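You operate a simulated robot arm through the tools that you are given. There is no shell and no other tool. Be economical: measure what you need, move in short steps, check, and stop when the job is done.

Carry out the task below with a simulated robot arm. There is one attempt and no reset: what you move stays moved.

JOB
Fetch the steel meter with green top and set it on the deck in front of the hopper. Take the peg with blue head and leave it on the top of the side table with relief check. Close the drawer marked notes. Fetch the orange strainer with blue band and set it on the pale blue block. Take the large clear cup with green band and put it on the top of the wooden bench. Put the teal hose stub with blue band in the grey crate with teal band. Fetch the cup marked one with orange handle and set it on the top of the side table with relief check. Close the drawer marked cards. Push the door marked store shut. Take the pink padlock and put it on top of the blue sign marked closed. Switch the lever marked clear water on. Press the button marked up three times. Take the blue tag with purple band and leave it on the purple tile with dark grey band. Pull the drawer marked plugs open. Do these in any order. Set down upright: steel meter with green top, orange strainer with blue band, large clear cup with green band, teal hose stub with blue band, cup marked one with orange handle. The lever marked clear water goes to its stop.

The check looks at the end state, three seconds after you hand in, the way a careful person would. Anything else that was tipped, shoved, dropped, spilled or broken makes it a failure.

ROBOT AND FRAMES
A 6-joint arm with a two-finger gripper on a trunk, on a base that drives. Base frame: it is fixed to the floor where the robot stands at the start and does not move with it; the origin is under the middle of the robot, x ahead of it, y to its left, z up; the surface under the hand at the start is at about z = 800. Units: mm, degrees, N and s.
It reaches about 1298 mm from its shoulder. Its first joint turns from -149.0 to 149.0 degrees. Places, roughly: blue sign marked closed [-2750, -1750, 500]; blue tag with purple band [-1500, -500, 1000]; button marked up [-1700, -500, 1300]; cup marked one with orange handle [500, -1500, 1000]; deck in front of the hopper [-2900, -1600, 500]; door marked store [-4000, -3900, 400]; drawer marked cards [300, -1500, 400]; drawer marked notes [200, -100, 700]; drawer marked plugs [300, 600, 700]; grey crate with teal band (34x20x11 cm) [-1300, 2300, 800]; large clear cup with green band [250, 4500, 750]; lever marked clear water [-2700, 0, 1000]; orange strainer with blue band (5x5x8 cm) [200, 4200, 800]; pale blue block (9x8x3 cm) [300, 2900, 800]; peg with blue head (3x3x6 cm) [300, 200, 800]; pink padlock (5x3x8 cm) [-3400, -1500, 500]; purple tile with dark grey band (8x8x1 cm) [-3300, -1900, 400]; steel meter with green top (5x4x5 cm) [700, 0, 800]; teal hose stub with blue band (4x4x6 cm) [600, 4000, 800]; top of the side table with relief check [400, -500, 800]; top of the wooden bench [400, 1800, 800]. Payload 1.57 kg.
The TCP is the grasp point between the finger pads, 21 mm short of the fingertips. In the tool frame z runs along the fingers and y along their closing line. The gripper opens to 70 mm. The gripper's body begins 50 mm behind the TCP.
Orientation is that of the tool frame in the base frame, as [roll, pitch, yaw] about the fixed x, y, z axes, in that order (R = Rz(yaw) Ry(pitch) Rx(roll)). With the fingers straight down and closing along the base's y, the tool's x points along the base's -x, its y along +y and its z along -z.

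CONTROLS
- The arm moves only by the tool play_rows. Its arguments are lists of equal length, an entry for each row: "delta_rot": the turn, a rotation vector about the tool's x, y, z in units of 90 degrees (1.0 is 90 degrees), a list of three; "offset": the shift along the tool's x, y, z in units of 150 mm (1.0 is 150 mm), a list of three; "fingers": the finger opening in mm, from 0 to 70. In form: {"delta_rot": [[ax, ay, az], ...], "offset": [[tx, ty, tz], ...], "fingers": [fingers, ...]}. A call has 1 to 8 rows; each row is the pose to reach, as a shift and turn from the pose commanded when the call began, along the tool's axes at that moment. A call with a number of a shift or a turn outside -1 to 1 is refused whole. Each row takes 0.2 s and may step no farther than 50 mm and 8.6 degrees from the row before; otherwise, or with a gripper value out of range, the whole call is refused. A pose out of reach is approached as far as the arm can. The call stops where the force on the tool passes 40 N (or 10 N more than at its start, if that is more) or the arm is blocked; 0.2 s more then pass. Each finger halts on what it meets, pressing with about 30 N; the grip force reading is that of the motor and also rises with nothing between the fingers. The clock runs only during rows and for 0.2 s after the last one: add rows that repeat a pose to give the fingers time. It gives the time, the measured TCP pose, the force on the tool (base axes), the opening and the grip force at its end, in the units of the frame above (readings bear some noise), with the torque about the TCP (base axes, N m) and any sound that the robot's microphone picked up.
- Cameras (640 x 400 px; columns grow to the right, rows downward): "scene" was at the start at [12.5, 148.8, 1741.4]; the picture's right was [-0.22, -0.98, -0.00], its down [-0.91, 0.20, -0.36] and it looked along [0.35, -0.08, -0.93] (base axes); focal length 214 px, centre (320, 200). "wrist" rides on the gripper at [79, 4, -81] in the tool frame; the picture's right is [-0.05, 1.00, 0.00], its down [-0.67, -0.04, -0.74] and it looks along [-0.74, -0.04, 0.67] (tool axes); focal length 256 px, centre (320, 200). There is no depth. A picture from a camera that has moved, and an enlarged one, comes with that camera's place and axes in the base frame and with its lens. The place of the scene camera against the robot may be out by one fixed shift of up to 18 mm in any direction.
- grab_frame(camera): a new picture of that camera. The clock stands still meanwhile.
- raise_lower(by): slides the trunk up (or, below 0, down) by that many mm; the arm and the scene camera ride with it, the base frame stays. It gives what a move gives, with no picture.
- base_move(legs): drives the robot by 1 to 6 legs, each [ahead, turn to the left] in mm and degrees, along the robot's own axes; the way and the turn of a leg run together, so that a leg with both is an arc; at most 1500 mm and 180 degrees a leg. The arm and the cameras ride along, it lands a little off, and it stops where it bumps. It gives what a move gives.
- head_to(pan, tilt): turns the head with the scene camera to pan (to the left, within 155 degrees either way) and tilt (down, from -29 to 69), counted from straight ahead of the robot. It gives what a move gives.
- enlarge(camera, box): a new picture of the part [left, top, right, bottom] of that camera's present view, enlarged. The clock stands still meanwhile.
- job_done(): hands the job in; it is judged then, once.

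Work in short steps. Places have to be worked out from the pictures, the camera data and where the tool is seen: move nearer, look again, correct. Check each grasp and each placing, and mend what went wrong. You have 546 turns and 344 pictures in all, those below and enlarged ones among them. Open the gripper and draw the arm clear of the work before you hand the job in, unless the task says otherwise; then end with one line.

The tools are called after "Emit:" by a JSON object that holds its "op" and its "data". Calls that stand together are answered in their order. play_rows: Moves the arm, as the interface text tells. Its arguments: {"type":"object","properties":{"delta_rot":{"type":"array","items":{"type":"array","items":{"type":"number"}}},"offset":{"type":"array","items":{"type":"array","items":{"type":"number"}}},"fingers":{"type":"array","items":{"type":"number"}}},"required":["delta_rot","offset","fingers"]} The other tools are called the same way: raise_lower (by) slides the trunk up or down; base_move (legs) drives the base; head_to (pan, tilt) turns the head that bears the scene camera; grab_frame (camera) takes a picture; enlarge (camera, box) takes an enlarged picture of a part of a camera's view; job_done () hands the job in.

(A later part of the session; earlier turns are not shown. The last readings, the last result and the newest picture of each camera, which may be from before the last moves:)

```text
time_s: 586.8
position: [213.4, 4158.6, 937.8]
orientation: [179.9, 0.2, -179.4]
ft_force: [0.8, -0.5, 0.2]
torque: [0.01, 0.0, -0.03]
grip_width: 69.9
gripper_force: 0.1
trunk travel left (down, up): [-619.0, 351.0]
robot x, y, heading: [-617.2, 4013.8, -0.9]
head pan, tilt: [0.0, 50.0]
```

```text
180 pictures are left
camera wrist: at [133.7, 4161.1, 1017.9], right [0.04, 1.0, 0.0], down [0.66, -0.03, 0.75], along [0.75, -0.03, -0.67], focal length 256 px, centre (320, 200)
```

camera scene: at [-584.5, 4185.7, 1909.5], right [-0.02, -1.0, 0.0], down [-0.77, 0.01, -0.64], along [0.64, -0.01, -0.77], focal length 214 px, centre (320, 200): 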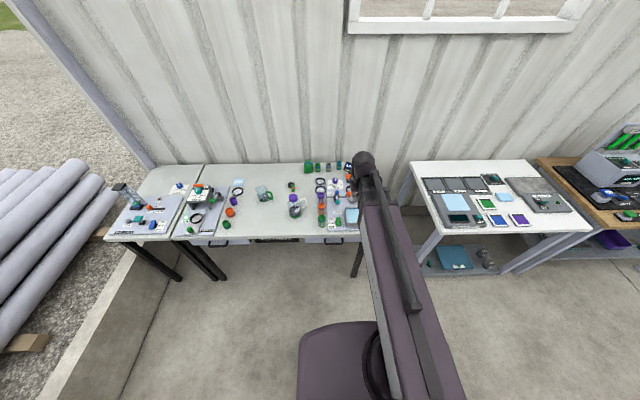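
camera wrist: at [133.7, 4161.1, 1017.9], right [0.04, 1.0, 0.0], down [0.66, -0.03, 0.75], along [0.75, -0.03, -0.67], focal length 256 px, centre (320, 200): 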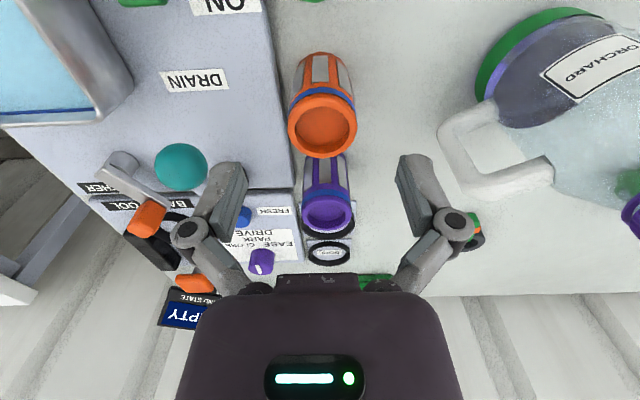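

Nudge 6 mm ahead, lower to 850 and grip.

Emit:
{"op": "play_rows", "data": {"delta_rot": [[0, 0, 0]], "offset": [[-0.04, 0, 0]], "fingers": [64]}}

Emit:
{"op": "raise_lower", "data": {"by": -87}}

Emit:
{"op": "play_rows", "data": {"delta_rot": [[0, 0, 0], [0, 0, 0], [0, 0, 0]], "offset": [[0, 0, 0], [0, 0, 0], [0, 0, 0]], "fingers": [48, 36, 30]}}

Emit:
{"op": "raise_lower", "data": {"by": 200}}

Emit:
{"op": "grab_frame", "data": {"camera": "wrist"}}

```text
time_s: 587.2
position: [219.4, 4157.2, 937.5]
orientation: [179.9, 0.2, -179.3]
ft_force: [-0.6, 1.1, 0.9]
torque: [0.01, -0.02, -0.02]
grip_width: 64.1
gripper_force: 0.0
trunk travel left (down, up): [-619.0, 351.0]
robot x, y, heading: [-619.5, 4014.0, -0.7]
head pan, tilt: [0.0, 50.0]
```

```text
time_s: 588.4
position: [219.4, 4157.9, 851.3]
orientation: [179.9, 0.2, -179.3]
ft_force: [-0.1, 0.4, 0.0]
torque: [-0.03, 0.02, -0.01]
grip_width: 63.9
gripper_force: 0.1
trunk travel left (down, up): [-532.0, 438.0]
robot x, y, heading: [-622.3, 4010.8, -0.9]
head pan, tilt: [0.0, 50.0]
```

```text
time_s: 589.2
position: [219.5, 4158.8, 850.4]
orientation: [179.9, 0.3, -179.4]
ft_force: [0.5, 1.1, 2.6]
torque: [0.03, -0.03, 0.03]
grip_width: 44.1
gripper_force: 29.9
trunk travel left (down, up): [-532.0, 438.0]
robot x, y, heading: [-622.6, 4009.0, -1.1]
head pan, tilt: [0.0, 50.0]
```

```text
time_s: 591.4
position: [219.2, 4158.9, 1049.8]
orientation: [179.9, 0.2, -179.3]
ft_force: [-0.4, 0.4, -1.7]
torque: [0.01, 0.01, 0.0]
grip_width: 43.6
gripper_force: 29.8
trunk travel left (down, up): [-732.0, 238.0]
robot x, y, heading: [-620.2, 4010.6, -0.8]
head pan, tilt: [0.0, 50.0]
```

```text
179 pictures are left
camera wrist: at [139.9, 4161.4, 1130.7], right [0.04, 1.0, 0.0], down [0.66, -0.03, 0.75], along [0.75, -0.03, -0.67], focal length 256 px, centre (320, 200)
```

wrist: 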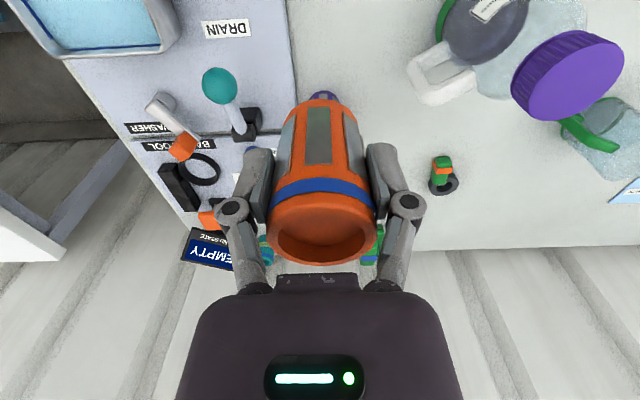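

Strainer held. Raise and drive to the white bench with the pale blue block.

Emit:
{"op": "raise_lower", "data": {"by": 150}}

Emit:
{"op": "base_move", "data": {"legs": [[0, -90], [1070, 0], [0, 91]]}}

Emit:
{"op": "grab_frame", "data": {"camera": "wrist"}}

Emit:
{"op": "grab_frame", "data": {"camera": "scene"}}

```text
time_s: 593.1
position: [219.1, 4158.1, 1200.6]
orientation: [180.0, 0.3, -179.3]
ft_force: [0.0, 0.7, -1.8]
torque: [0.01, 0.04, 0.01]
grip_width: 43.7
gripper_force: 29.5
trunk travel left (down, up): [-882.0, 88.0]
robot x, y, heading: [-618.2, 4010.9, -1.0]
head pan, tilt: [0.0, 50.0]
```

```text
time_s: 611.1
position: [201.8, 3082.6, 1199.8]
orientation: [179.9, 0.1, 179.5]
ft_force: [0.5, -1.5, 0.0]
torque: [0.03, -0.01, -0.01]
grip_width: 41.8
gripper_force: 30.0
trunk travel left (down, up): [-882.0, 88.0]
robot x, y, heading: [-644.3, 2970.4, -2.4]
head pan, tilt: [0.0, 50.0]
```

```text
178 pictures are left
camera wrist: at [121.5, 3087.9, 1280.7], right [0.06, 1.0, 0.0], down [0.66, -0.04, 0.75], along [0.75, -0.04, -0.67], focal length 256 px, centre (320, 200)
```

wrist: 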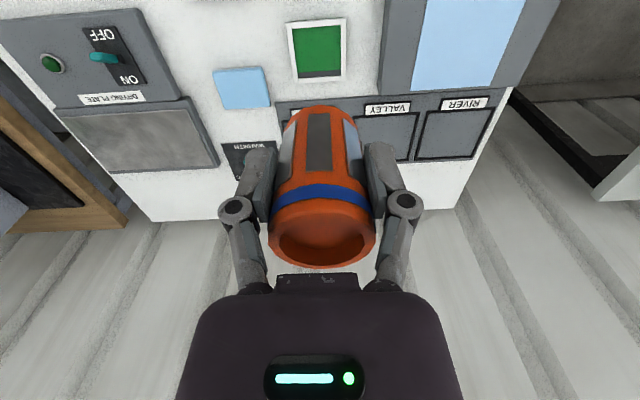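

```text
177 pictures are left
camera scene: at [-599.4, 3142.5, 1872.7], right [-0.04, -1.0, 0.0], down [-0.77, 0.03, -0.64], along [0.64, -0.03, -0.77], focal length 214 px, centre (320, 200)
```

scene: 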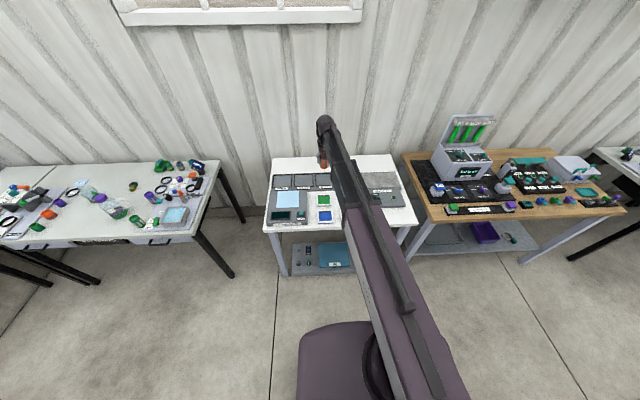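

Block top ≈(322, 2940, 830). Move above it.

Emit:
{"op": "play_rows", "data": {"delta_rot": [[0, 0, 0], [0, 0, 0], [0, 0, 0], [0, 0, 0], [0, 0, 0]], "offset": [[-0.16, -0.19, 0], [-0.32, -0.38, 0], [-0.48, -0.57, 0], [-0.64, -0.76, 0], [-0.81, -0.945, 0]], "fingers": [30, 30, 30, 30, 30]}}

Emit:
{"op": "raise_lower", "data": {"by": -220}}

Emit:
{"op": "grab_frame", "data": {"camera": "wrist"}}

```text
time_s: 612.4
position: [323.9, 2940.2, 1200.1]
orientation: [179.9, 0.0, 179.7]
ft_force: [-0.1, -0.4, -0.4]
torque: [-0.01, 0.05, -0.01]
grip_width: 41.6
gripper_force: 30.6
trunk travel left (down, up): [-882.0, 88.0]
robot x, y, heading: [-641.4, 2971.3, -2.4]
head pan, tilt: [0.0, 50.0]
```

```text
time_s: 614.7
position: [322.5, 2940.9, 980.4]
orientation: [180.0, 0.3, 179.6]
ft_force: [-0.7, -1.0, -0.7]
torque: [-0.02, 0.01, -0.03]
grip_width: 41.3
gripper_force: 29.8
trunk travel left (down, up): [-662.0, 308.0]
robot x, y, heading: [-641.5, 2969.8, -2.2]
head pan, tilt: [0.0, 50.0]
```

```text
176 pictures are left
camera wrist: at [242.7, 2945.2, 1060.8], right [0.06, 1.0, 0.0], down [0.66, -0.04, 0.75], along [0.75, -0.04, -0.67], focal length 256 px, centre (320, 200)
```

wrist: 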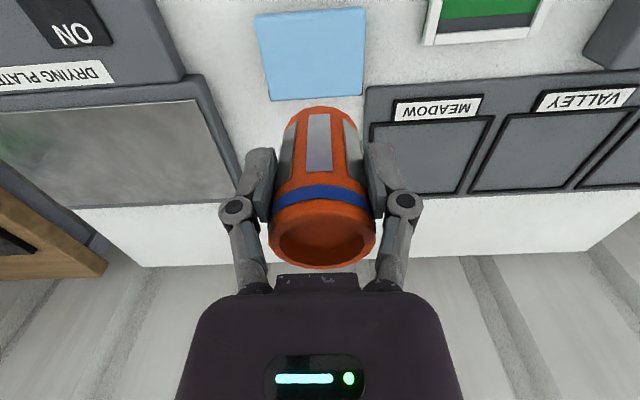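

Block centre ≈(320, 2936). Tiny shift and lower near contact.

Emit:
{"op": "play_rows", "data": {"delta_rot": [[0, 0, 0]], "offset": [[0.013, -0.03, 0]], "fingers": [30]}}

Emit:
{"op": "raise_lower", "data": {"by": -88}}

Emit:
{"op": "grab_frame", "data": {"camera": "wrist"}}

```text
time_s: 615.1
position: [319.9, 2935.4, 980.2]
orientation: [179.9, 0.3, 179.5]
ft_force: [-0.4, 0.1, 0.1]
torque: [-0.03, 0.01, 0.04]
grip_width: 41.6
gripper_force: 29.6
trunk travel left (down, up): [-662.0, 308.0]
robot x, y, heading: [-641.9, 2969.6, -2.3]
head pan, tilt: [0.0, 50.0]
```

```text
time_s: 616.3
position: [321.1, 2935.2, 892.0]
orientation: [179.8, 0.2, 179.6]
ft_force: [0.3, -0.4, 0.3]
torque: [-0.01, -0.02, 0.01]
grip_width: 41.3
gripper_force: 30.0
trunk travel left (down, up): [-574.0, 396.0]
robot x, y, heading: [-640.9, 2972.9, -2.2]
head pan, tilt: [0.0, 50.0]
```

```text
175 pictures are left
camera wrist: at [240.7, 2940.9, 972.9], right [0.06, 1.0, 0.0], down [0.66, -0.04, 0.75], along [0.75, -0.04, -0.67], focal length 256 px, centre (320, 200)
```

wrist: 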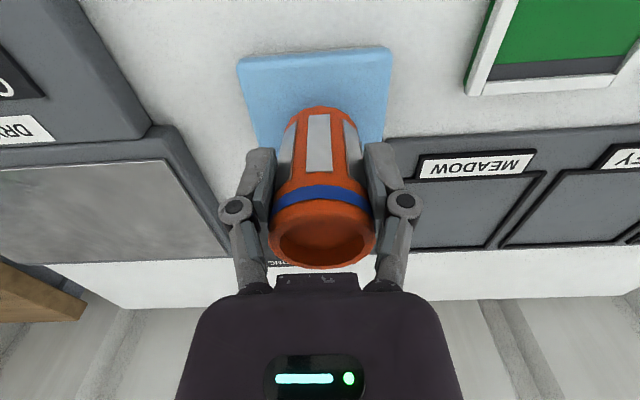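

Emit:
{"op": "raise_lower", "data": {"by": -8}}

Emit:
{"op": "raise_lower", "data": {"by": -6}}

```text
time_s: 616.9
position: [320.8, 2935.1, 884.0]
orientation: [179.8, 0.2, 179.6]
ft_force: [-0.6, -0.7, -1.2]
torque: [0.02, -0.03, 0.02]
grip_width: 41.4
gripper_force: 29.5
trunk travel left (down, up): [-566.0, 404.0]
robot x, y, heading: [-639.6, 2969.0, -2.6]
head pan, tilt: [0.0, 50.0]
```

```text
time_s: 617.4
position: [319.9, 2935.8, 877.6]
orientation: [179.9, 0.1, 179.7]
ft_force: [-0.8, 0.5, -0.3]
torque: [0.01, 0.01, 0.0]
grip_width: 41.2
gripper_force: 30.2
trunk travel left (down, up): [-560.0, 410.0]
robot x, y, heading: [-643.0, 2971.9, -2.3]
head pan, tilt: [0.0, 50.0]
```

Emit:
{"op": "raise_lower", "data": {"by": -5}}

Emit:
{"op": "raise_lower", "data": {"by": -4}}

Emit:
{"op": "grab_frame", "data": {"camera": "wrist"}}

```text
time_s: 618.0
position: [318.9, 2936.7, 872.5]
orientation: [179.9, 0.2, 179.6]
ft_force: [-0.1, 0.0, -0.5]
torque: [-0.01, 0.04, 0.0]
grip_width: 41.2
gripper_force: 30.0
trunk travel left (down, up): [-555.0, 415.0]
robot x, y, heading: [-640.2, 2970.6, -2.2]
head pan, tilt: [0.0, 50.0]
```

```text
time_s: 618.5
position: [318.5, 2936.3, 869.9]
orientation: [179.9, 0.2, 179.7]
ft_force: [0.1, -0.2, 19.0]
torque: [0.0, -0.17, 0.02]
grip_width: 41.0
gripper_force: 30.4
trunk travel left (down, up): [-551.0, 419.0]
robot x, y, heading: [-641.4, 2970.8, -2.4]
head pan, tilt: [0.0, 50.0]
```

```text
174 pictures are left
camera wrist: at [239.1, 2941.0, 951.7], right [0.06, 1.0, 0.0], down [0.66, -0.04, 0.75], along [0.75, -0.04, -0.66], focal length 256 px, centre (320, 200)
```

wrist: 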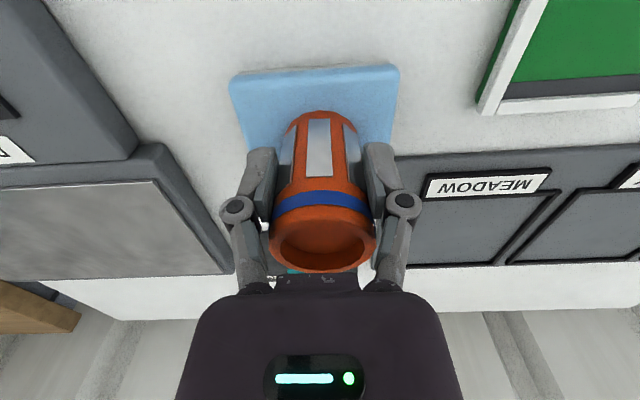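

Contact (19 N). The strainer pitched slightly in the grip; press 3 mm more to let its base align, then release.

Emit:
{"op": "raise_lower", "data": {"by": -3}}

Emit:
{"op": "grab_frame", "data": {"camera": "wrist"}}

```text
time_s: 619.0
position: [318.9, 2937.2, 869.1]
orientation: [179.9, 0.1, 179.5]
ft_force: [-4.9, -0.1, 20.0]
torque: [0.03, -0.01, 0.01]
grip_width: 39.9
gripper_force: 30.3
trunk travel left (down, up): [-548.0, 422.0]
robot x, y, heading: [-644.0, 2971.6, -2.5]
head pan, tilt: [0.0, 50.0]
```

```text
173 pictures are left
camera wrist: at [238.2, 2941.0, 949.0], right [0.06, 1.0, 0.0], down [0.66, -0.04, 0.75], along [0.75, -0.04, -0.66], focal length 256 px, centre (320, 200)
```

wrist: 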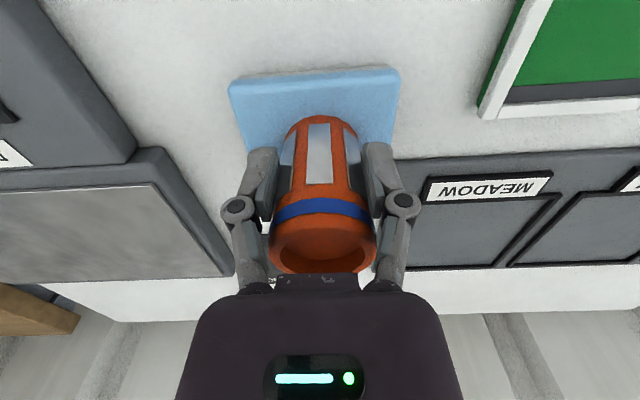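

Release gently.

Emit:
{"op": "play_rows", "data": {"delta_rot": [[0, 0, 0], [0, 0, 0], [0, 0, 0], [0, 0, 0]], "offset": [[0, 0, 0], [0, 0, 0], [0, 0, 0], [0, 0, 0]], "fingers": [44, 50, 58, 66]}}

Emit:
{"op": "grab_frame", "data": {"camera": "wrist"}}

Emit:
{"op": "raise_lower", "data": {"by": 180}}

Emit:
{"op": "grab_frame", "data": {"camera": "wrist"}}

```text
time_s: 620.0
position: [320.4, 2936.7, 867.7]
orientation: [179.9, 0.2, 179.6]
ft_force: [0.0, 0.0, 0.1]
torque: [0.02, -0.01, 0.01]
grip_width: 65.9
gripper_force: 0.1
trunk travel left (down, up): [-548.0, 422.0]
robot x, y, heading: [-643.3, 2968.7, -2.3]
head pan, tilt: [0.0, 50.0]
```

```text
172 pictures are left
camera wrist: at [240.7, 2940.9, 946.8], right [0.06, 1.0, 0.0], down [0.66, -0.04, 0.75], along [0.75, -0.04, -0.67], focal length 256 px, centre (320, 200)
```

wrist: 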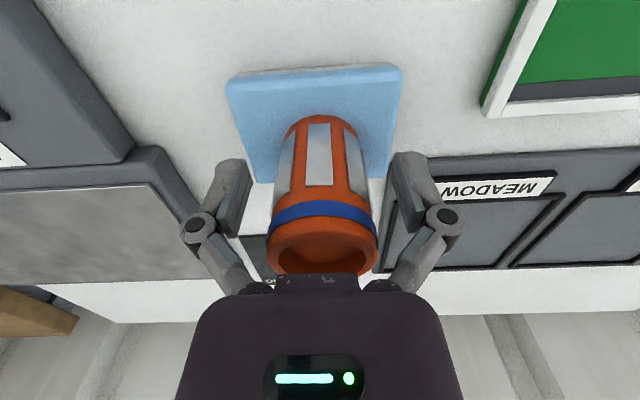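

```text
time_s: 622.0
position: [321.3, 2936.5, 1046.0]
orientation: [179.9, 0.3, 179.7]
ft_force: [-0.2, -0.2, 0.0]
torque: [0.01, 0.02, 0.01]
grip_width: 66.2
gripper_force: 0.0
trunk travel left (down, up): [-728.0, 242.0]
robot x, y, heading: [-641.4, 2967.0, -2.3]
head pan, tilt: [0.0, 50.0]
```

```text
171 pictures are left
camera wrist: at [240.8, 2940.9, 1126.7], right [0.06, 1.0, 0.0], down [0.66, -0.04, 0.75], along [0.75, -0.04, -0.67], focal length 256 px, centre (320, 200)
```

wrist: 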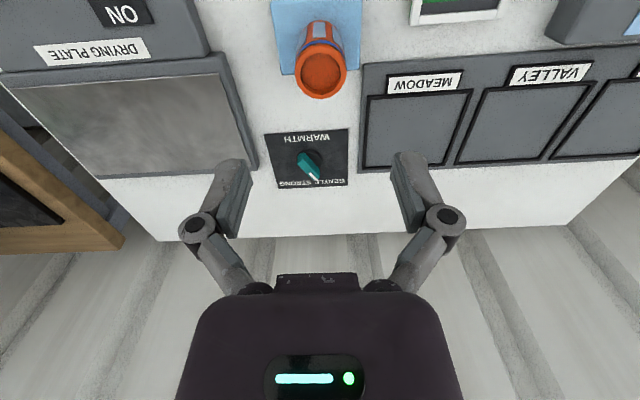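

Strainer stands on the block. Now the teal hose stub on the third bench (≈(646, 4023)); raise and drive back there.

Emit:
{"op": "raise_lower", "data": {"by": 160}}

Emit:
{"op": "base_move", "data": {"legs": [[0, 92], [1020, 0], [0, -90]]}}

Emit:
{"op": "grab_frame", "data": {"camera": "wrist"}}

```text
time_s: 623.9
position: [321.5, 2935.7, 1205.3]
orientation: [179.9, 0.3, 179.6]
ft_force: [0.2, 0.1, 0.4]
torque: [0.01, 0.02, 0.0]
grip_width: 66.0
gripper_force: 0.0
trunk travel left (down, up): [-888.0, 82.0]
robot x, y, heading: [-642.0, 2973.1, -2.5]
head pan, tilt: [0.0, 50.0]
```

```text
time_s: 641.6
position: [320.6, 3999.1, 1204.9]
orientation: [179.9, 0.1, -176.7]
ft_force: [0.0, 0.1, -0.8]
torque: [-0.01, 0.01, 0.01]
grip_width: 65.9
gripper_force: 0.0
trunk travel left (down, up): [-888.0, 82.0]
robot x, y, heading: [-643.8, 3969.4, 1.5]
head pan, tilt: [0.0, 50.0]
```

```text
170 pictures are left
camera wrist: at [241.1, 3998.0, 1286.7], right [0.0, 1.0, 0.0], down [0.67, 0.0, 0.75], along [0.75, 0.0, -0.67], focal length 256 px, centre (320, 200)
```

wrist: 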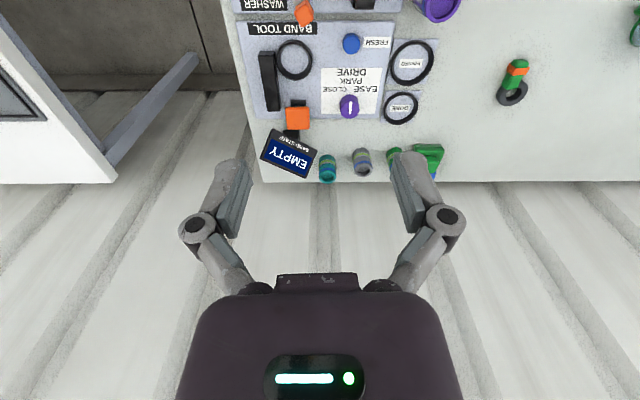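

Teal stub at ≈(639, 4016). Drive 250 mm ahead, then turn the hand 33° to keep the camera clear of the display.

Emit:
{"op": "base_move", "data": {"legs": [[230, 0]]}}

Emit:
{"op": "play_rows", "data": {"delta_rot": [[0, 0, 0.09], [0, 0, 0.18], [0, 0, 0.27], [0, 0, 0.367]], "offset": [[0, 0.03, 0], [0, 0.05, 0], [0, 0.07, 0], [0, 0.1, 0]], "fingers": [66, 66, 66, 66]}}

Emit:
{"op": "raise_lower", "data": {"by": -100}}

Emit:
{"op": "grab_frame", "data": {"camera": "wrist"}}

```text
time_s: 643.6
position: [548.7, 4005.7, 1205.6]
orientation: [179.9, 0.0, -176.7]
ft_force: [-0.6, -0.4, 0.2]
torque: [-0.02, 0.03, 0.0]
grip_width: 66.0
gripper_force: 0.0
trunk travel left (down, up): [-888.0, 82.0]
robot x, y, heading: [-416.1, 3979.4, 1.6]
head pan, tilt: [0.0, 50.0]
```

```text
refused: row 4 steps farther than a row can; nothing moved
```

```text
time_s: 644.9
position: [547.6, 4004.7, 1105.8]
orientation: [180.0, 0.3, -176.7]
ft_force: [0.4, -0.8, 0.1]
torque: [-0.02, 0.01, 0.0]
grip_width: 66.1
gripper_force: 0.1
trunk travel left (down, up): [-788.0, 182.0]
robot x, y, heading: [-412.7, 3981.0, 1.8]
head pan, tilt: [0.0, 50.0]
```

```text
169 pictures are left
camera wrist: at [468.5, 4004.5, 1186.9], right [0.0, 1.0, 0.0], down [0.67, 0.0, 0.75], along [0.75, 0.01, -0.67], focal length 256 px, centre (320, 200)
```

wrist: 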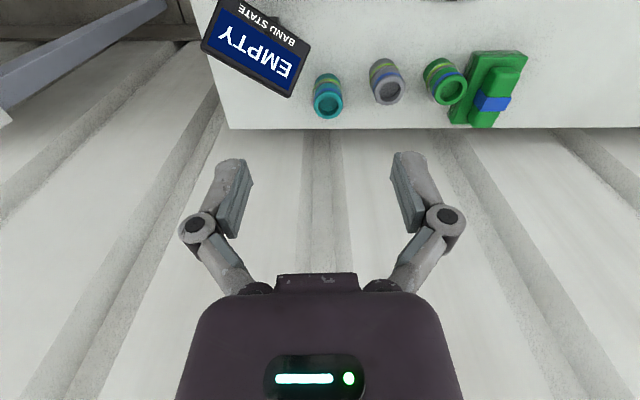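

Stub top at ≈(636, 4018). Rotate and move above it.

Emit:
{"op": "play_rows", "data": {"delta_rot": [[0, 0, 0.075], [0, 0, 0.15], [0, 0, 0.225], [0, 0, 0.3], [0, 0, 0.367]], "offset": [[-0.12, 0.01, 0], [-0.24, 0.02, 0], [-0.36, 0.03, 0], [-0.48, 0.04, 0], [-0.584, 0.053, 0]], "fingers": [66, 64, 62, 60, 60]}}

Emit:
{"op": "raise_lower", "data": {"by": -170}}

Emit:
{"op": "grab_frame", "data": {"camera": "wrist"}}

```text
time_s: 646.1
position: [635.2, 4018.2, 1105.0]
orientation: [179.8, 0.1, 150.2]
ft_force: [0.6, 0.4, -0.4]
torque: [0.01, -0.01, -0.03]
grip_width: 60.1
gripper_force: 0.1
trunk travel left (down, up): [-788.0, 182.0]
robot x, y, heading: [-411.7, 3977.8, 1.9]
head pan, tilt: [0.0, 50.0]
```

```text
time_s: 648.0
position: [634.5, 4018.6, 936.1]
orientation: [179.7, 0.1, 150.3]
ft_force: [0.0, -0.8, -0.6]
torque: [0.01, 0.0, 0.02]
grip_width: 59.8
gripper_force: 0.0
trunk travel left (down, up): [-618.0, 352.0]
robot x, y, heading: [-417.3, 3973.7, 1.9]
head pan, tilt: [0.0, 50.0]
```

```text
168 pictures are left
camera wrist: at [567.8, 4061.0, 1017.0], right [0.54, 0.84, 0.0], down [0.56, -0.36, 0.75], along [0.63, -0.4, -0.67], focal length 256 px, centre (320, 200)
```

wrist: 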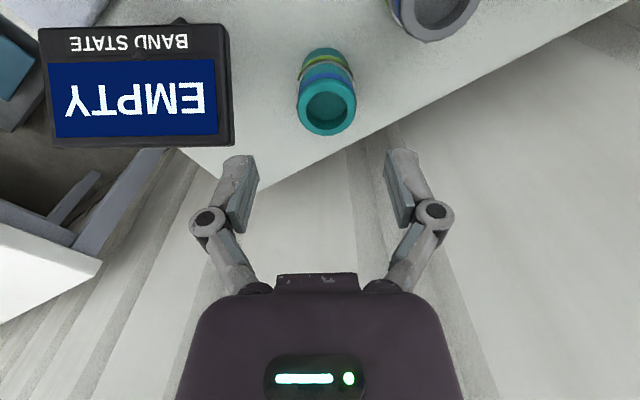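

The display corner (610, 3974, 902) is close to a finger; turn the hand to close along x instead (yaw 90°), and correct position.

Emit:
{"op": "play_rows", "data": {"delta_rot": [[0, 0, 0.083], [0, 0, 0.167], [0, 0, 0.25], [0, 0, 0.333], [0, 0, 0.417], [0, 0, 0.5], [0, 0, 0.583], [0, 0, 0.667]], "offset": [[-0.01, 0.015, 0], [-0.02, 0.031, 0], [-0.02, 0.031, 0], [-0.02, 0.031, 0], [-0.02, 0.031, 0], [-0.02, 0.031, 0], [-0.02, 0.031, 0], [-0.02, 0.031, 0]], "fingers": [60, 60, 60, 60, 60, 60, 60, 60]}}

Emit:
{"op": "grab_frame", "data": {"camera": "wrist"}}

```text
time_s: 649.9
position: [640.0, 4019.6, 935.8]
orientation: [179.8, -0.1, 90.2]
ft_force: [0.2, 0.5, 1.9]
torque: [0.0, 0.0, -0.01]
grip_width: 60.1
gripper_force: 0.0
trunk travel left (down, up): [-618.0, 352.0]
robot x, y, heading: [-413.4, 3982.8, 1.8]
head pan, tilt: [0.0, 50.0]
```

```text
167 pictures are left
camera wrist: at [643.8, 4099.7, 1017.2], right [1.0, -0.05, 0.0], down [-0.04, -0.67, 0.74], along [-0.04, -0.74, -0.67], focal length 256 px, centre (320, 200)
```

wrist: 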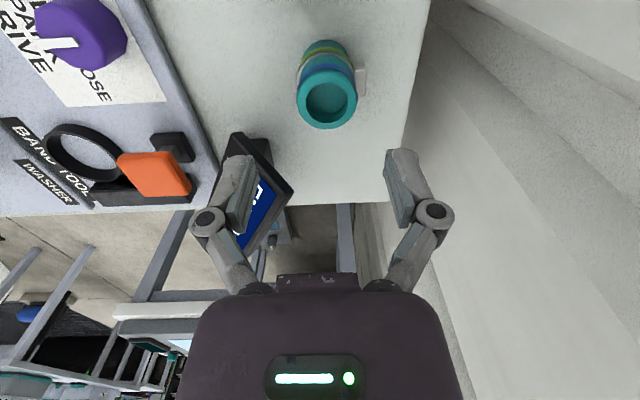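

Stub centre (644, 4021). Shift 4 mm, lower to z≈835 and grip.

Emit:
{"op": "play_rows", "data": {"delta_rot": [[0, 0, 0]], "offset": [[0, 0.027, 0]], "fingers": [60]}}

Emit:
{"op": "raise_lower", "data": {"by": -100}}

Emit:
{"op": "play_rows", "data": {"delta_rot": [[0, 0, 0], [0, 0, 0], [0, 0, 0]], "offset": [[0, 0, 0], [0, 0, 0], [0, 0, 0]], "fingers": [44, 30, 25]}}

Emit:
{"op": "grab_frame", "data": {"camera": "wrist"}}

```text
time_s: 650.2
position: [645.0, 4021.1, 936.4]
orientation: [179.8, -0.2, 90.2]
ft_force: [-0.4, -0.1, 0.4]
torque: [-0.01, -0.04, -0.03]
grip_width: 60.1
gripper_force: 0.1
trunk travel left (down, up): [-618.0, 352.0]
robot x, y, heading: [-415.8, 3979.6, 1.5]
head pan, tilt: [0.0, 50.0]
```

```text
time_s: 651.6
position: [645.1, 4020.6, 836.6]
orientation: [179.9, -0.1, 90.3]
ft_force: [-0.2, 0.7, -0.2]
torque: [-0.01, 0.01, 0.02]
grip_width: 60.2
gripper_force: 0.1
trunk travel left (down, up): [-518.0, 452.0]
robot x, y, heading: [-418.0, 3975.3, 1.8]
head pan, tilt: [0.0, 50.0]
```

```text
time_s: 652.4
position: [644.6, 4020.1, 837.0]
orientation: [179.8, 0.0, 90.4]
ft_force: [1.0, -0.1, 2.1]
torque: [-0.03, 0.0, 0.02]
grip_width: 38.7
gripper_force: 30.0
trunk travel left (down, up): [-518.0, 452.0]
robot x, y, heading: [-414.1, 3977.6, 1.7]
head pan, tilt: [0.0, 50.0]
```

```text
166 pictures are left
camera wrist: at [647.9, 4099.6, 917.5], right [1.0, -0.05, 0.0], down [-0.03, -0.67, 0.74], along [-0.03, -0.74, -0.67], focal length 256 px, centre (320, 200)
```

wrist: 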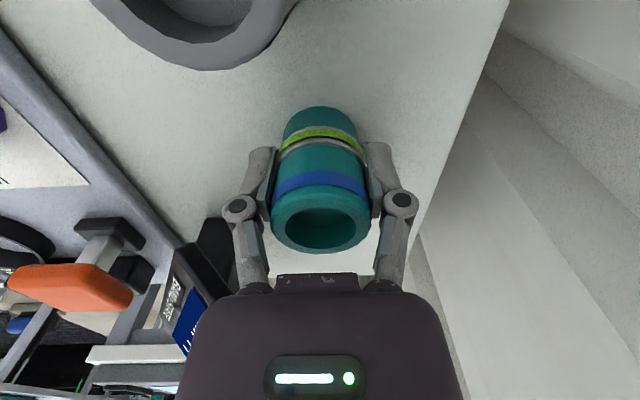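

Gripped (38.7 mm). Raise, back off, pull the arm in and drive to the crate table.

Emit:
{"op": "raise_lower", "data": {"by": 330}}

Emit:
{"op": "base_move", "data": {"legs": [[-230, 0]]}}

Emit:
{"op": "play_rows", "data": {"delta_rot": [[0, 0, 0], [0, 0, 0], [0, 0, 0], [0, 0, 0]], "offset": [[0, -0.25, 0], [0, -0.5, 0], [0, -0.75, 0], [0, -1, 0]], "fingers": [25, 25, 25, 25]}}

Emit:
{"op": "play_rows", "data": {"delta_rot": [[0, 0, 0], [0, 0, 0], [0, 0, 0], [0, 0, 0]], "offset": [[0, -0.25, 0], [0, -0.5, 0], [0, -0.75, 0], [0, -1, 0]], "fingers": [25, 25, 25, 25]}}

Emit:
{"op": "base_move", "data": {"legs": [[0, -91], [1000, 0], [690, 0], [0, -90]]}}

Emit:
{"op": "grab_frame", "data": {"camera": "scene"}}

Emit:
{"op": "grab_frame", "data": {"camera": "wrist"}}

```text
time_s: 655.6
position: [644.2, 4021.8, 1164.8]
orientation: [179.9, -0.1, 90.3]
ft_force: [-0.9, -0.3, -0.7]
torque: [0.0, 0.05, -0.02]
grip_width: 38.8
gripper_force: 30.4
trunk travel left (down, up): [-848.0, 122.0]
robot x, y, heading: [-414.2, 3980.3, 1.6]
head pan, tilt: [0.0, 50.0]
```

```text
time_s: 657.6
position: [411.8, 4014.4, 1167.0]
orientation: [179.8, -0.1, 90.4]
ft_force: [0.5, -0.4, -0.4]
torque: [-0.01, -0.03, -0.02]
grip_width: 38.6
gripper_force: 29.8
trunk travel left (down, up): [-848.0, 122.0]
robot x, y, heading: [-647.1, 3969.6, 1.5]
head pan, tilt: [0.0, 50.0]
```

```text
time_s: 658.6
position: [261.4, 4013.8, 1166.9]
orientation: [179.7, -0.2, 90.3]
ft_force: [-0.7, -0.3, -0.5]
torque: [0.01, 0.01, 0.0]
grip_width: 38.8
gripper_force: 30.6
trunk travel left (down, up): [-848.0, 122.0]
robot x, y, heading: [-644.6, 3971.2, 1.7]
head pan, tilt: [0.0, 50.0]
```

```text
time_s: 659.6
position: [110.9, 4011.3, 1167.2]
orientation: [179.7, -0.1, 90.2]
ft_force: [-1.1, -1.2, -0.5]
torque: [-0.01, 0.02, -0.01]
grip_width: 38.7
gripper_force: 29.7
trunk travel left (down, up): [-848.0, 122.0]
robot x, y, heading: [-645.8, 3973.3, 1.7]
head pan, tilt: [0.0, 50.0]
```

```text
time_s: 681.5
position: [-1378.1, 2233.2, 1165.5]
orientation: [179.8, -0.1, -89.4]
ft_force: [-0.5, -1.0, -2.4]
torque: [-0.03, 0.02, 0.01]
grip_width: 38.8
gripper_force: 30.1
trunk travel left (down, up): [-848.0, 122.0]
robot x, y, heading: [-623.8, 2293.7, -177.5]
head pan, tilt: [0.0, 50.0]
```

```text
165 pictures are left
camera scene: at [-643.2, 2128.8, 1838.4], right [-0.04, 1.0, 0.0], down [0.77, 0.03, -0.64], along [-0.64, -0.03, -0.77], focal length 214 px, centre (320, 200)
```

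scene: 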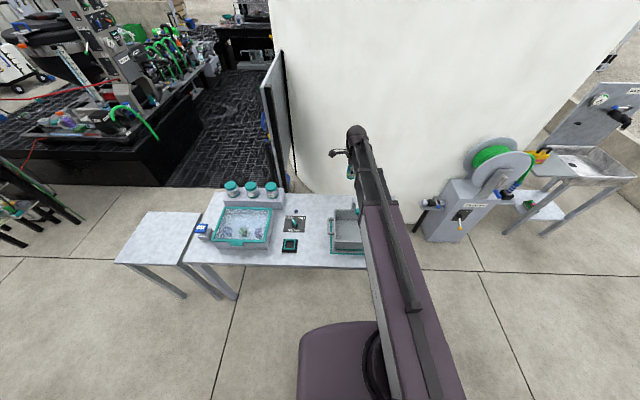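

```text
164 pictures are left
camera wrist: at [-1382.3, 2154.5, 1247.1], right [-1.0, 0.04, 0.0], down [0.03, 0.67, 0.74], along [0.03, 0.74, -0.67], focal length 256 px, centre (320, 200)
```

wrist: 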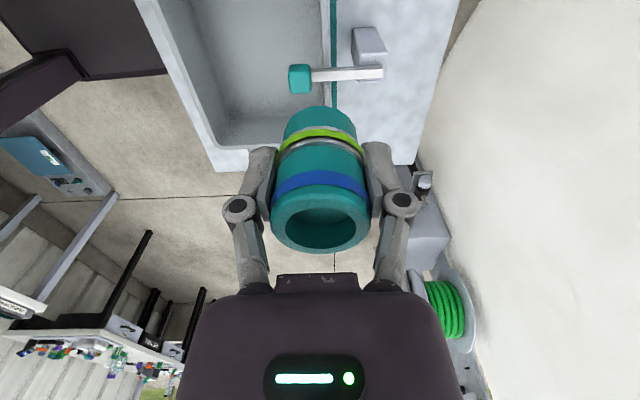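

Look at the crate from a bit further away.

Emit:
{"op": "play_rows", "data": {"delta_rot": [[0, 0, 0], [0, 0, 0], [0, 0, 0], [0, 0, 0]], "offset": [[0.25, 0, 0], [0.5, 0, 0], [0.75, 0, 0], [1, 0, 0]], "fingers": [25, 25, 25, 25]}}

Emit:
{"op": "grab_frame", "data": {"camera": "wrist"}}

Emit:
{"op": "enlarge", "data": {"camera": "scene", "box": [180, 160, 400, 290]}}

```text
time_s: 682.5
position: [-1376.6, 2083.3, 1166.0]
orientation: [179.8, -0.1, -89.4]
ft_force: [0.4, 0.1, -0.1]
torque: [-0.01, 0.03, 0.01]
grip_width: 38.8
gripper_force: 30.2
trunk travel left (down, up): [-848.0, 122.0]
robot x, y, heading: [-623.3, 2294.9, -177.2]
head pan, tilt: [0.0, 50.0]
```

```text
163 pictures are left
camera wrist: at [-1380.1, 2003.7, 1247.1], right [-1.0, 0.04, 0.0], down [0.03, 0.67, 0.74], along [0.03, 0.74, -0.67], focal length 256 px, centre (320, 200)
```

wrist: 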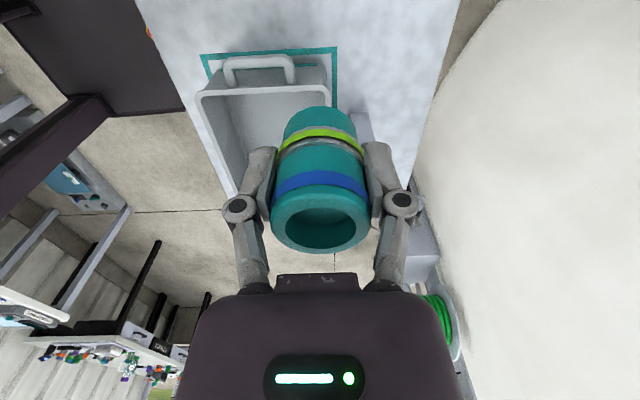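

```text
2.91 times, centred on (290, 225) of scene
camera zoom: at [-643.2, 2129.4, 1838.4], right [-0.04, 1.0, 0.0], down [0.77, 0.03, -0.64], along [-0.64, -0.03, -0.77], focal length 624 px, centre (407, 127)
```

zoom: 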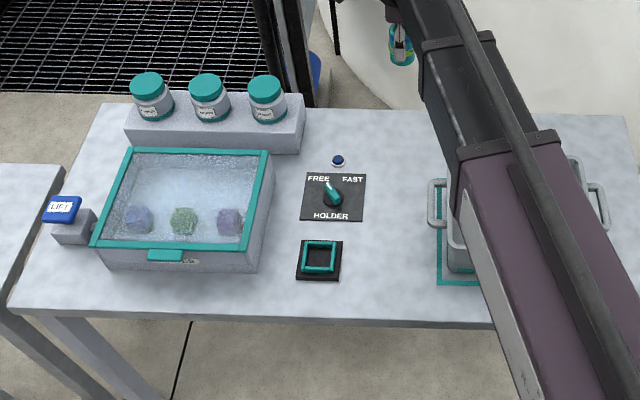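

Shift west to see the crate beside the held stub.

Emit:
{"op": "play_rows", "data": {"delta_rot": [[0, 0, 0], [0, 0, 0], [0, 0, 0]], "offset": [[0, 0.3, 0], [0, 0.6, 0], [0, 0.9, 0]], "fingers": [25, 25, 25]}}

Emit:
{"op": "grab_frame", "data": {"camera": "wrist"}}

```text
time_s: 683.3
position: [-1515.6, 2082.8, 1165.5]
orientation: [180.0, -0.2, -89.4]
ft_force: [-0.1, -0.3, -1.2]
torque: [0.01, -0.01, 0.03]
grip_width: 38.7
gripper_force: 30.0
trunk travel left (down, up): [-848.0, 122.0]
robot x, y, heading: [-619.1, 2299.6, -177.8]
head pan, tilt: [0.0, 50.0]
```

```text
161 pictures are left
camera wrist: at [-1518.8, 2003.2, 1246.1], right [-1.0, 0.04, 0.0], down [0.03, 0.67, 0.74], along [0.03, 0.74, -0.67], focal length 256 px, centre (320, 200)
```

wrist: 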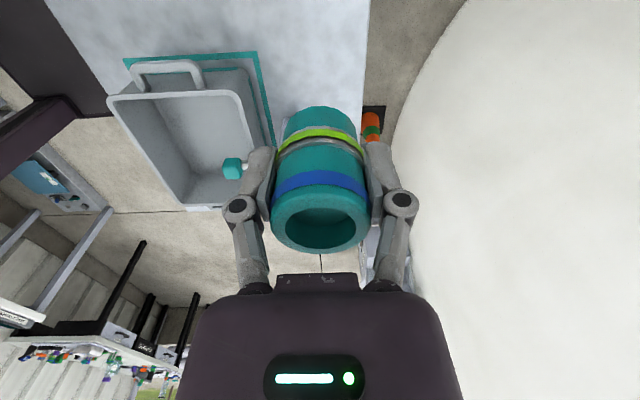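

Crate tub: x −1405…−1216, y 2160…2400, rim z≈900, empty; a small teal lever overhangs at (−1351, 2295, 901). I'll set the stub at (−1285, 2245).

Emit:
{"op": "play_rows", "data": {"delta_rot": [[0, 0, 0], [0, 0, 0], [0, 0, 0]], "offset": [[-0.18, -0.26, 0], [-0.36, -0.51, 0], [-0.54, -0.767, 0]], "fingers": [25, 25, 25]}}

Emit:
{"op": "play_rows", "data": {"delta_rot": [[0, 0, 0], [0, 0, 0], [0, 0, 0]], "offset": [[-0.18, -0.26, 0], [-0.36, -0.51, 0], [-0.54, -0.767, 0]], "fingers": [25, 25, 25]}}

Emit:
{"op": "raise_lower", "data": {"by": -170}}

Emit:
{"op": "grab_frame", "data": {"camera": "wrist"}}

Emit:
{"op": "enlarge", "data": {"camera": "scene", "box": [280, 170, 420, 280]}}

```text
time_s: 684.1
position: [-1396.9, 2166.9, 1167.3]
orientation: [179.8, -0.3, -89.5]
ft_force: [-0.4, 0.0, 0.1]
torque: [0.0, 0.01, -0.01]
grip_width: 38.8
gripper_force: 30.1
trunk travel left (down, up): [-848.0, 122.0]
robot x, y, heading: [-622.0, 2296.2, -177.7]
head pan, tilt: [0.0, 50.0]
```

```text
time_s: 684.9
position: [-1281.2, 2248.2, 1166.4]
orientation: [179.8, -0.1, -89.4]
ft_force: [0.1, -0.6, -0.3]
torque: [-0.02, 0.01, 0.01]
grip_width: 38.7
gripper_force: 30.0
trunk travel left (down, up): [-848.0, 122.0]
robot x, y, heading: [-623.3, 2297.5, -177.4]
head pan, tilt: [0.0, 50.0]
```

```text
time_s: 686.9
position: [-1283.8, 2247.4, 997.3]
orientation: [179.7, -0.1, -89.4]
ft_force: [-0.5, 0.3, -0.4]
torque: [-0.02, 0.0, 0.02]
grip_width: 38.8
gripper_force: 30.3
trunk travel left (down, up): [-678.0, 292.0]
robot x, y, heading: [-621.3, 2301.3, -177.4]
head pan, tilt: [0.0, 50.0]
```

```text
160 pictures are left
camera wrist: at [-1286.9, 2168.3, 1077.3], right [-1.0, 0.04, 0.0], down [0.03, 0.67, 0.74], along [0.03, 0.74, -0.67], focal length 256 px, centre (320, 200)
```

wrist: 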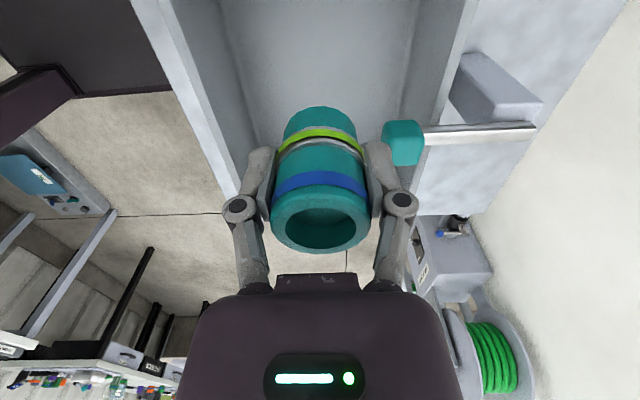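

```text
3.64 times, centred on (350, 225) of scene
camera zoom: at [-643.1, 2130.3, 1668.6], right [-0.04, 1.0, 0.0], down [0.77, 0.03, -0.64], along [-0.64, -0.03, -0.77], focal length 780 px, centre (211, 109)
```

zoom: 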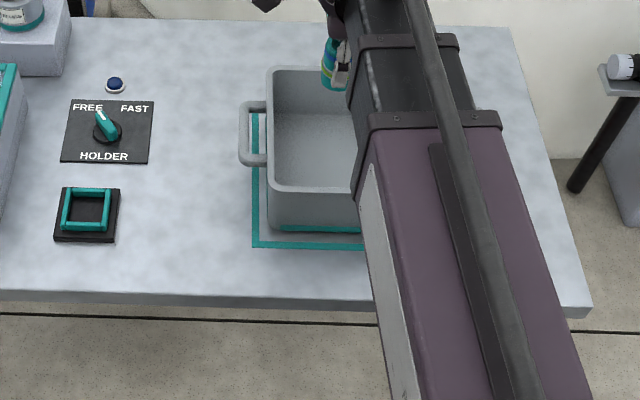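

Clear of the lever. Lower into the crate in steps.

Emit:
{"op": "raise_lower", "data": {"by": -115}}

Emit:
{"op": "grab_frame", "data": {"camera": "wrist"}}

```text
time_s: 688.3
position: [-1284.4, 2248.0, 881.5]
orientation: [179.8, -0.1, -89.4]
ft_force: [0.0, 0.3, -0.9]
torque: [0.02, 0.01, 0.01]
grip_width: 39.1
gripper_force: 30.3
trunk travel left (down, up): [-563.0, 407.0]
robot x, y, heading: [-622.2, 2296.9, -177.7]
head pan, tilt: [0.0, 50.0]
```

```text
158 pictures are left
camera wrist: at [-1286.9, 2168.3, 962.3], right [-1.0, 0.04, 0.0], down [0.03, 0.67, 0.74], along [0.03, 0.74, -0.67], focal length 256 px, centre (320, 200)
```

wrist: 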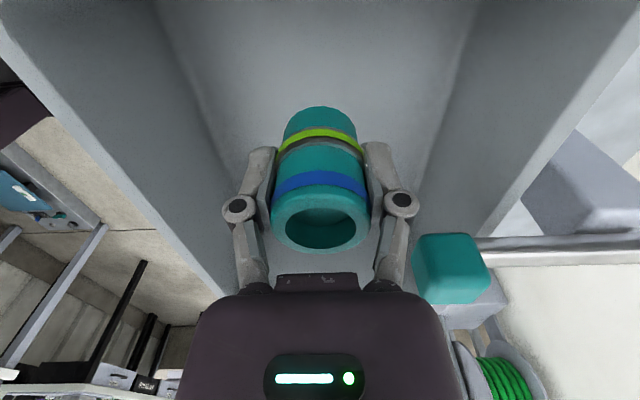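

Emit:
{"op": "raise_lower", "data": {"by": -25}}

Emit:
{"op": "raise_lower", "data": {"by": -8}}

Emit:
{"op": "raise_lower", "data": {"by": -6}}

```text
time_s: 689.0
position: [-1284.7, 2248.3, 856.3]
orientation: [179.8, -0.1, -89.4]
ft_force: [0.0, -0.6, 0.1]
torque: [-0.02, 0.01, 0.0]
grip_width: 38.6
gripper_force: 30.7
trunk travel left (down, up): [-538.0, 432.0]
robot x, y, heading: [-617.9, 2296.8, -177.3]
head pan, tilt: [0.0, 50.0]
```

```text
time_s: 689.6
position: [-1284.1, 2247.9, 848.0]
orientation: [179.8, -0.1, -89.4]
ft_force: [-0.6, -0.4, -0.1]
torque: [0.01, -0.01, 0.01]
grip_width: 38.9
gripper_force: 30.2
trunk travel left (down, up): [-530.0, 440.0]
robot x, y, heading: [-622.2, 2297.1, -177.5]
head pan, tilt: [0.0, 50.0]
```

```text
time_s: 690.1
position: [-1284.5, 2247.9, 843.2]
orientation: [179.8, -0.1, -89.5]
ft_force: [-0.2, -0.8, -1.4]
torque: [0.03, -0.02, 0.01]
grip_width: 39.0
gripper_force: 30.0
trunk travel left (down, up): [-524.0, 446.0]
robot x, y, heading: [-626.2, 2297.6, -177.7]
head pan, tilt: [0.0, 50.0]
```

No contact yet; continue.

Emit:
{"op": "raise_lower", "data": {"by": -6}}

Emit:
{"op": "raise_lower", "data": {"by": -6}}

Emit:
{"op": "grab_frame", "data": {"camera": "wrist"}}

```text
time_s: 690.7
position: [-1284.5, 2247.5, 836.4]
orientation: [179.8, -0.1, -89.4]
ft_force: [-0.4, 0.1, -0.2]
torque: [-0.02, 0.01, 0.0]
grip_width: 38.8
gripper_force: 29.7
trunk travel left (down, up): [-518.0, 452.0]
robot x, y, heading: [-620.0, 2295.0, -177.7]
head pan, tilt: [0.0, 50.0]
```

```text
time_s: 691.2
position: [-1283.9, 2247.7, 830.8]
orientation: [179.9, 0.0, -89.4]
ft_force: [-0.4, -0.4, -0.6]
torque: [0.0, 0.01, 0.04]
grip_width: 38.6
gripper_force: 30.2
trunk travel left (down, up): [-512.0, 458.0]
robot x, y, heading: [-619.9, 2294.1, -177.5]
head pan, tilt: [0.0, 50.0]
```

```text
157 pictures are left
camera wrist: at [-1286.9, 2168.3, 911.2], right [-1.0, 0.04, 0.0], down [0.03, 0.67, 0.74], along [0.03, 0.74, -0.67], focal length 256 px, centre (320, 200)
```

wrist: 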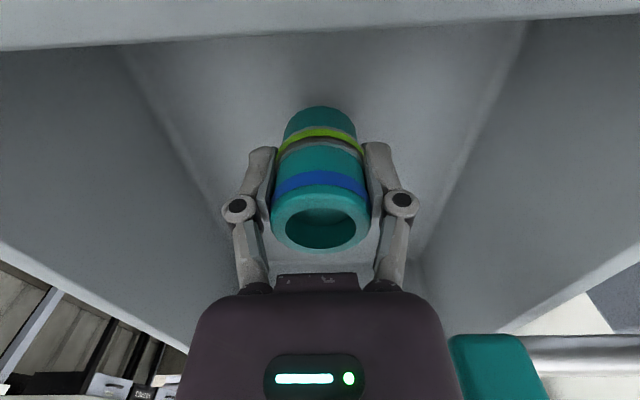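

The camera is close over the crate's near rim; shift 22 mm inward (+y), then continue down.

Emit:
{"op": "play_rows", "data": {"delta_rot": [[0, 0, 0], [0, 0, 0]], "offset": [[-0.07, -0.015, 0], [-0.147, -0.027, 0]], "fingers": [25, 25]}}

Emit:
{"op": "raise_lower", "data": {"by": -5}}

Emit:
{"op": "raise_lower", "data": {"by": -5}}

```text
time_s: 691.8
position: [-1279.6, 2270.2, 830.1]
orientation: [179.8, -0.1, -89.4]
ft_force: [-0.1, -0.1, -0.7]
torque: [0.0, 0.0, 0.01]
grip_width: 39.0
gripper_force: 30.2
trunk travel left (down, up): [-512.0, 458.0]
robot x, y, heading: [-622.3, 2295.8, -177.6]
head pan, tilt: [0.0, 50.0]
```

```text
time_s: 692.4
position: [-1280.5, 2271.0, 826.2]
orientation: [179.8, -0.2, -89.3]
ft_force: [-1.7, -0.3, -0.4]
torque: [0.01, -0.01, 0.02]
grip_width: 39.0
gripper_force: 29.6
trunk travel left (down, up): [-507.0, 463.0]
robot x, y, heading: [-618.1, 2297.5, -177.6]
head pan, tilt: [0.0, 50.0]
```

```text
time_s: 692.9
position: [-1280.7, 2271.0, 820.6]
orientation: [179.8, 0.0, -89.4]
ft_force: [0.3, 0.2, -0.9]
torque: [-0.02, -0.03, -0.01]
grip_width: 38.7
gripper_force: 29.9
trunk travel left (down, up): [-502.0, 468.0]
robot x, y, heading: [-620.5, 2295.7, -177.7]
head pan, tilt: [0.0, 50.0]
```

Emit:
{"op": "raise_lower", "data": {"by": -6}}

Emit:
{"op": "raise_lower", "data": {"by": -6}}

Emit:
{"op": "grab_frame", "data": {"camera": "wrist"}}

```text
time_s: 693.5
position: [-1280.4, 2270.4, 814.6]
orientation: [179.8, -0.1, -89.3]
ft_force: [-0.4, -0.1, -1.0]
torque: [0.01, -0.03, 0.02]
grip_width: 38.7
gripper_force: 30.0
trunk travel left (down, up): [-496.0, 474.0]
robot x, y, heading: [-621.4, 2301.2, -177.5]
head pan, tilt: [0.0, 50.0]
```

```text
time_s: 694.0
position: [-1280.5, 2270.7, 808.5]
orientation: [179.8, -0.1, -89.4]
ft_force: [-4.8, -0.2, 21.4]
torque: [0.09, 0.08, 0.0]
grip_width: 38.8
gripper_force: 30.0
trunk travel left (down, up): [-490.0, 480.0]
robot x, y, heading: [-618.4, 2296.5, -177.7]
head pan, tilt: [0.0, 50.0]
```

```text
156 pictures are left
camera wrist: at [-1283.4, 2191.0, 890.3], right [-1.0, 0.04, 0.0], down [0.03, 0.67, 0.74], along [0.03, 0.74, -0.67], focal length 256 px, centre (320, 200)
```

wrist: 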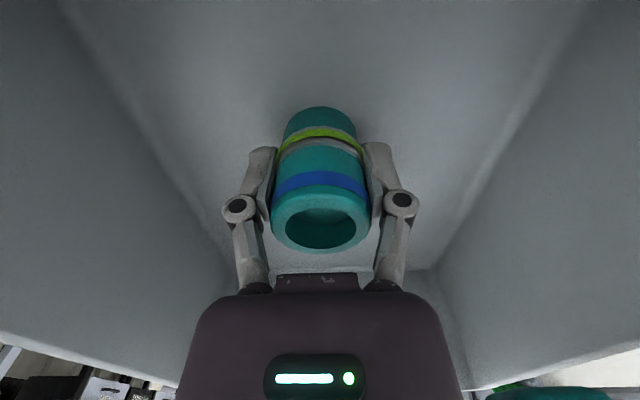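

Contact with the crate floor. Release and withdraw.

Emit:
{"op": "play_rows", "data": {"delta_rot": [[0, 0, 0], [0, 0, 0], [0, 0, 0]], "offset": [[0, 0, 0], [0, 0, 0], [0, 0, 0]], "fingers": [44, 50, 52]}}

Emit:
{"op": "raise_lower", "data": {"by": 60}}

Emit:
{"op": "grab_frame", "data": {"camera": "wrist"}}

```text
time_s: 694.8
position: [-1279.6, 2269.7, 808.3]
orientation: [179.8, -0.1, -89.3]
ft_force: [-0.7, 0.8, 0.0]
torque: [-0.02, -0.03, 0.01]
grip_width: 51.6
gripper_force: 0.1
trunk travel left (down, up): [-490.0, 480.0]
robot x, y, heading: [-622.7, 2295.4, -177.6]
head pan, tilt: [0.0, 50.0]
```

```text
time_s: 695.8
position: [-1280.8, 2270.6, 868.0]
orientation: [179.9, -0.1, -89.5]
ft_force: [-1.2, -0.5, 0.2]
torque: [-0.03, -0.03, 0.0]
grip_width: 52.0
gripper_force: 0.1
trunk travel left (down, up): [-550.0, 420.0]
robot x, y, heading: [-621.3, 2295.8, -177.3]
head pan, tilt: [0.0, 50.0]
```

```text
155 pictures are left
camera wrist: at [-1283.8, 2191.0, 949.2], right [-1.0, 0.04, 0.0], down [0.03, 0.67, 0.74], along [0.03, 0.74, -0.67], focal length 256 px, centre (320, 200)
```

wrist: 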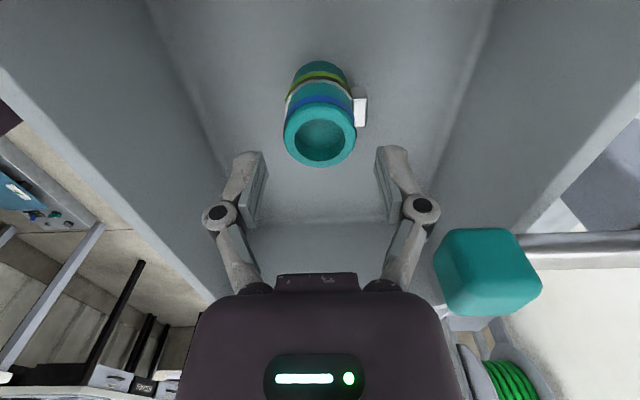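

Stub stands in the crate. Raise and turn north; on the way look at the wooden bench for free space.

Emit:
{"op": "raise_lower", "data": {"by": 340}}

Emit:
{"op": "base_move", "data": {"legs": [[0, -92]]}}

Emit:
{"op": "head_to", "data": {"pan": -115, "tilt": 45}}

Emit:
{"op": "grab_frame", "data": {"camera": "scene"}}

```text
time_s: 699.1
position: [-1280.5, 2270.4, 1208.3]
orientation: [179.9, -0.1, -89.4]
ft_force: [-0.5, 1.4, 0.4]
torque: [0.0, 0.0, -0.04]
grip_width: 52.0
gripper_force: 0.1
trunk travel left (down, up): [-890.0, 80.0]
robot x, y, heading: [-616.7, 2295.4, -177.6]
head pan, tilt: [0.0, 50.0]
```

```text
time_s: 705.4
position: [-621.3, 2956.3, 1207.3]
orientation: [179.8, 0.0, 178.2]
ft_force: [-1.5, -0.7, -0.4]
torque: [0.01, -0.01, 0.01]
grip_width: 51.9
gripper_force: 0.2
trunk travel left (down, up): [-890.0, 80.0]
robot x, y, heading: [-589.2, 2297.8, 90.2]
head pan, tilt: [0.0, 50.0]
```

```text
time_s: 707.3
position: [-620.6, 2956.3, 1207.3]
orientation: [179.9, -0.2, 178.3]
ft_force: [0.2, -0.4, -1.3]
torque: [-0.02, 0.0, -0.03]
grip_width: 51.9
gripper_force: 0.0
trunk travel left (down, up): [-890.0, 80.0]
robot x, y, heading: [-587.5, 2293.2, 90.1]
head pan, tilt: [-115.0, 45.0]
```

```text
154 pictures are left
camera scene: at [-682.9, 2221.4, 1887.4], right [-0.42, -0.91, 0.0], down [-0.64, 0.29, -0.71], along [0.64, -0.29, -0.71], focal length 214 px, centre (320, 200)
```

scene: 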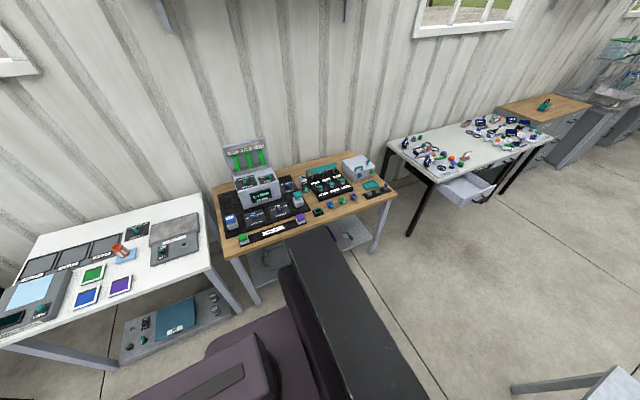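

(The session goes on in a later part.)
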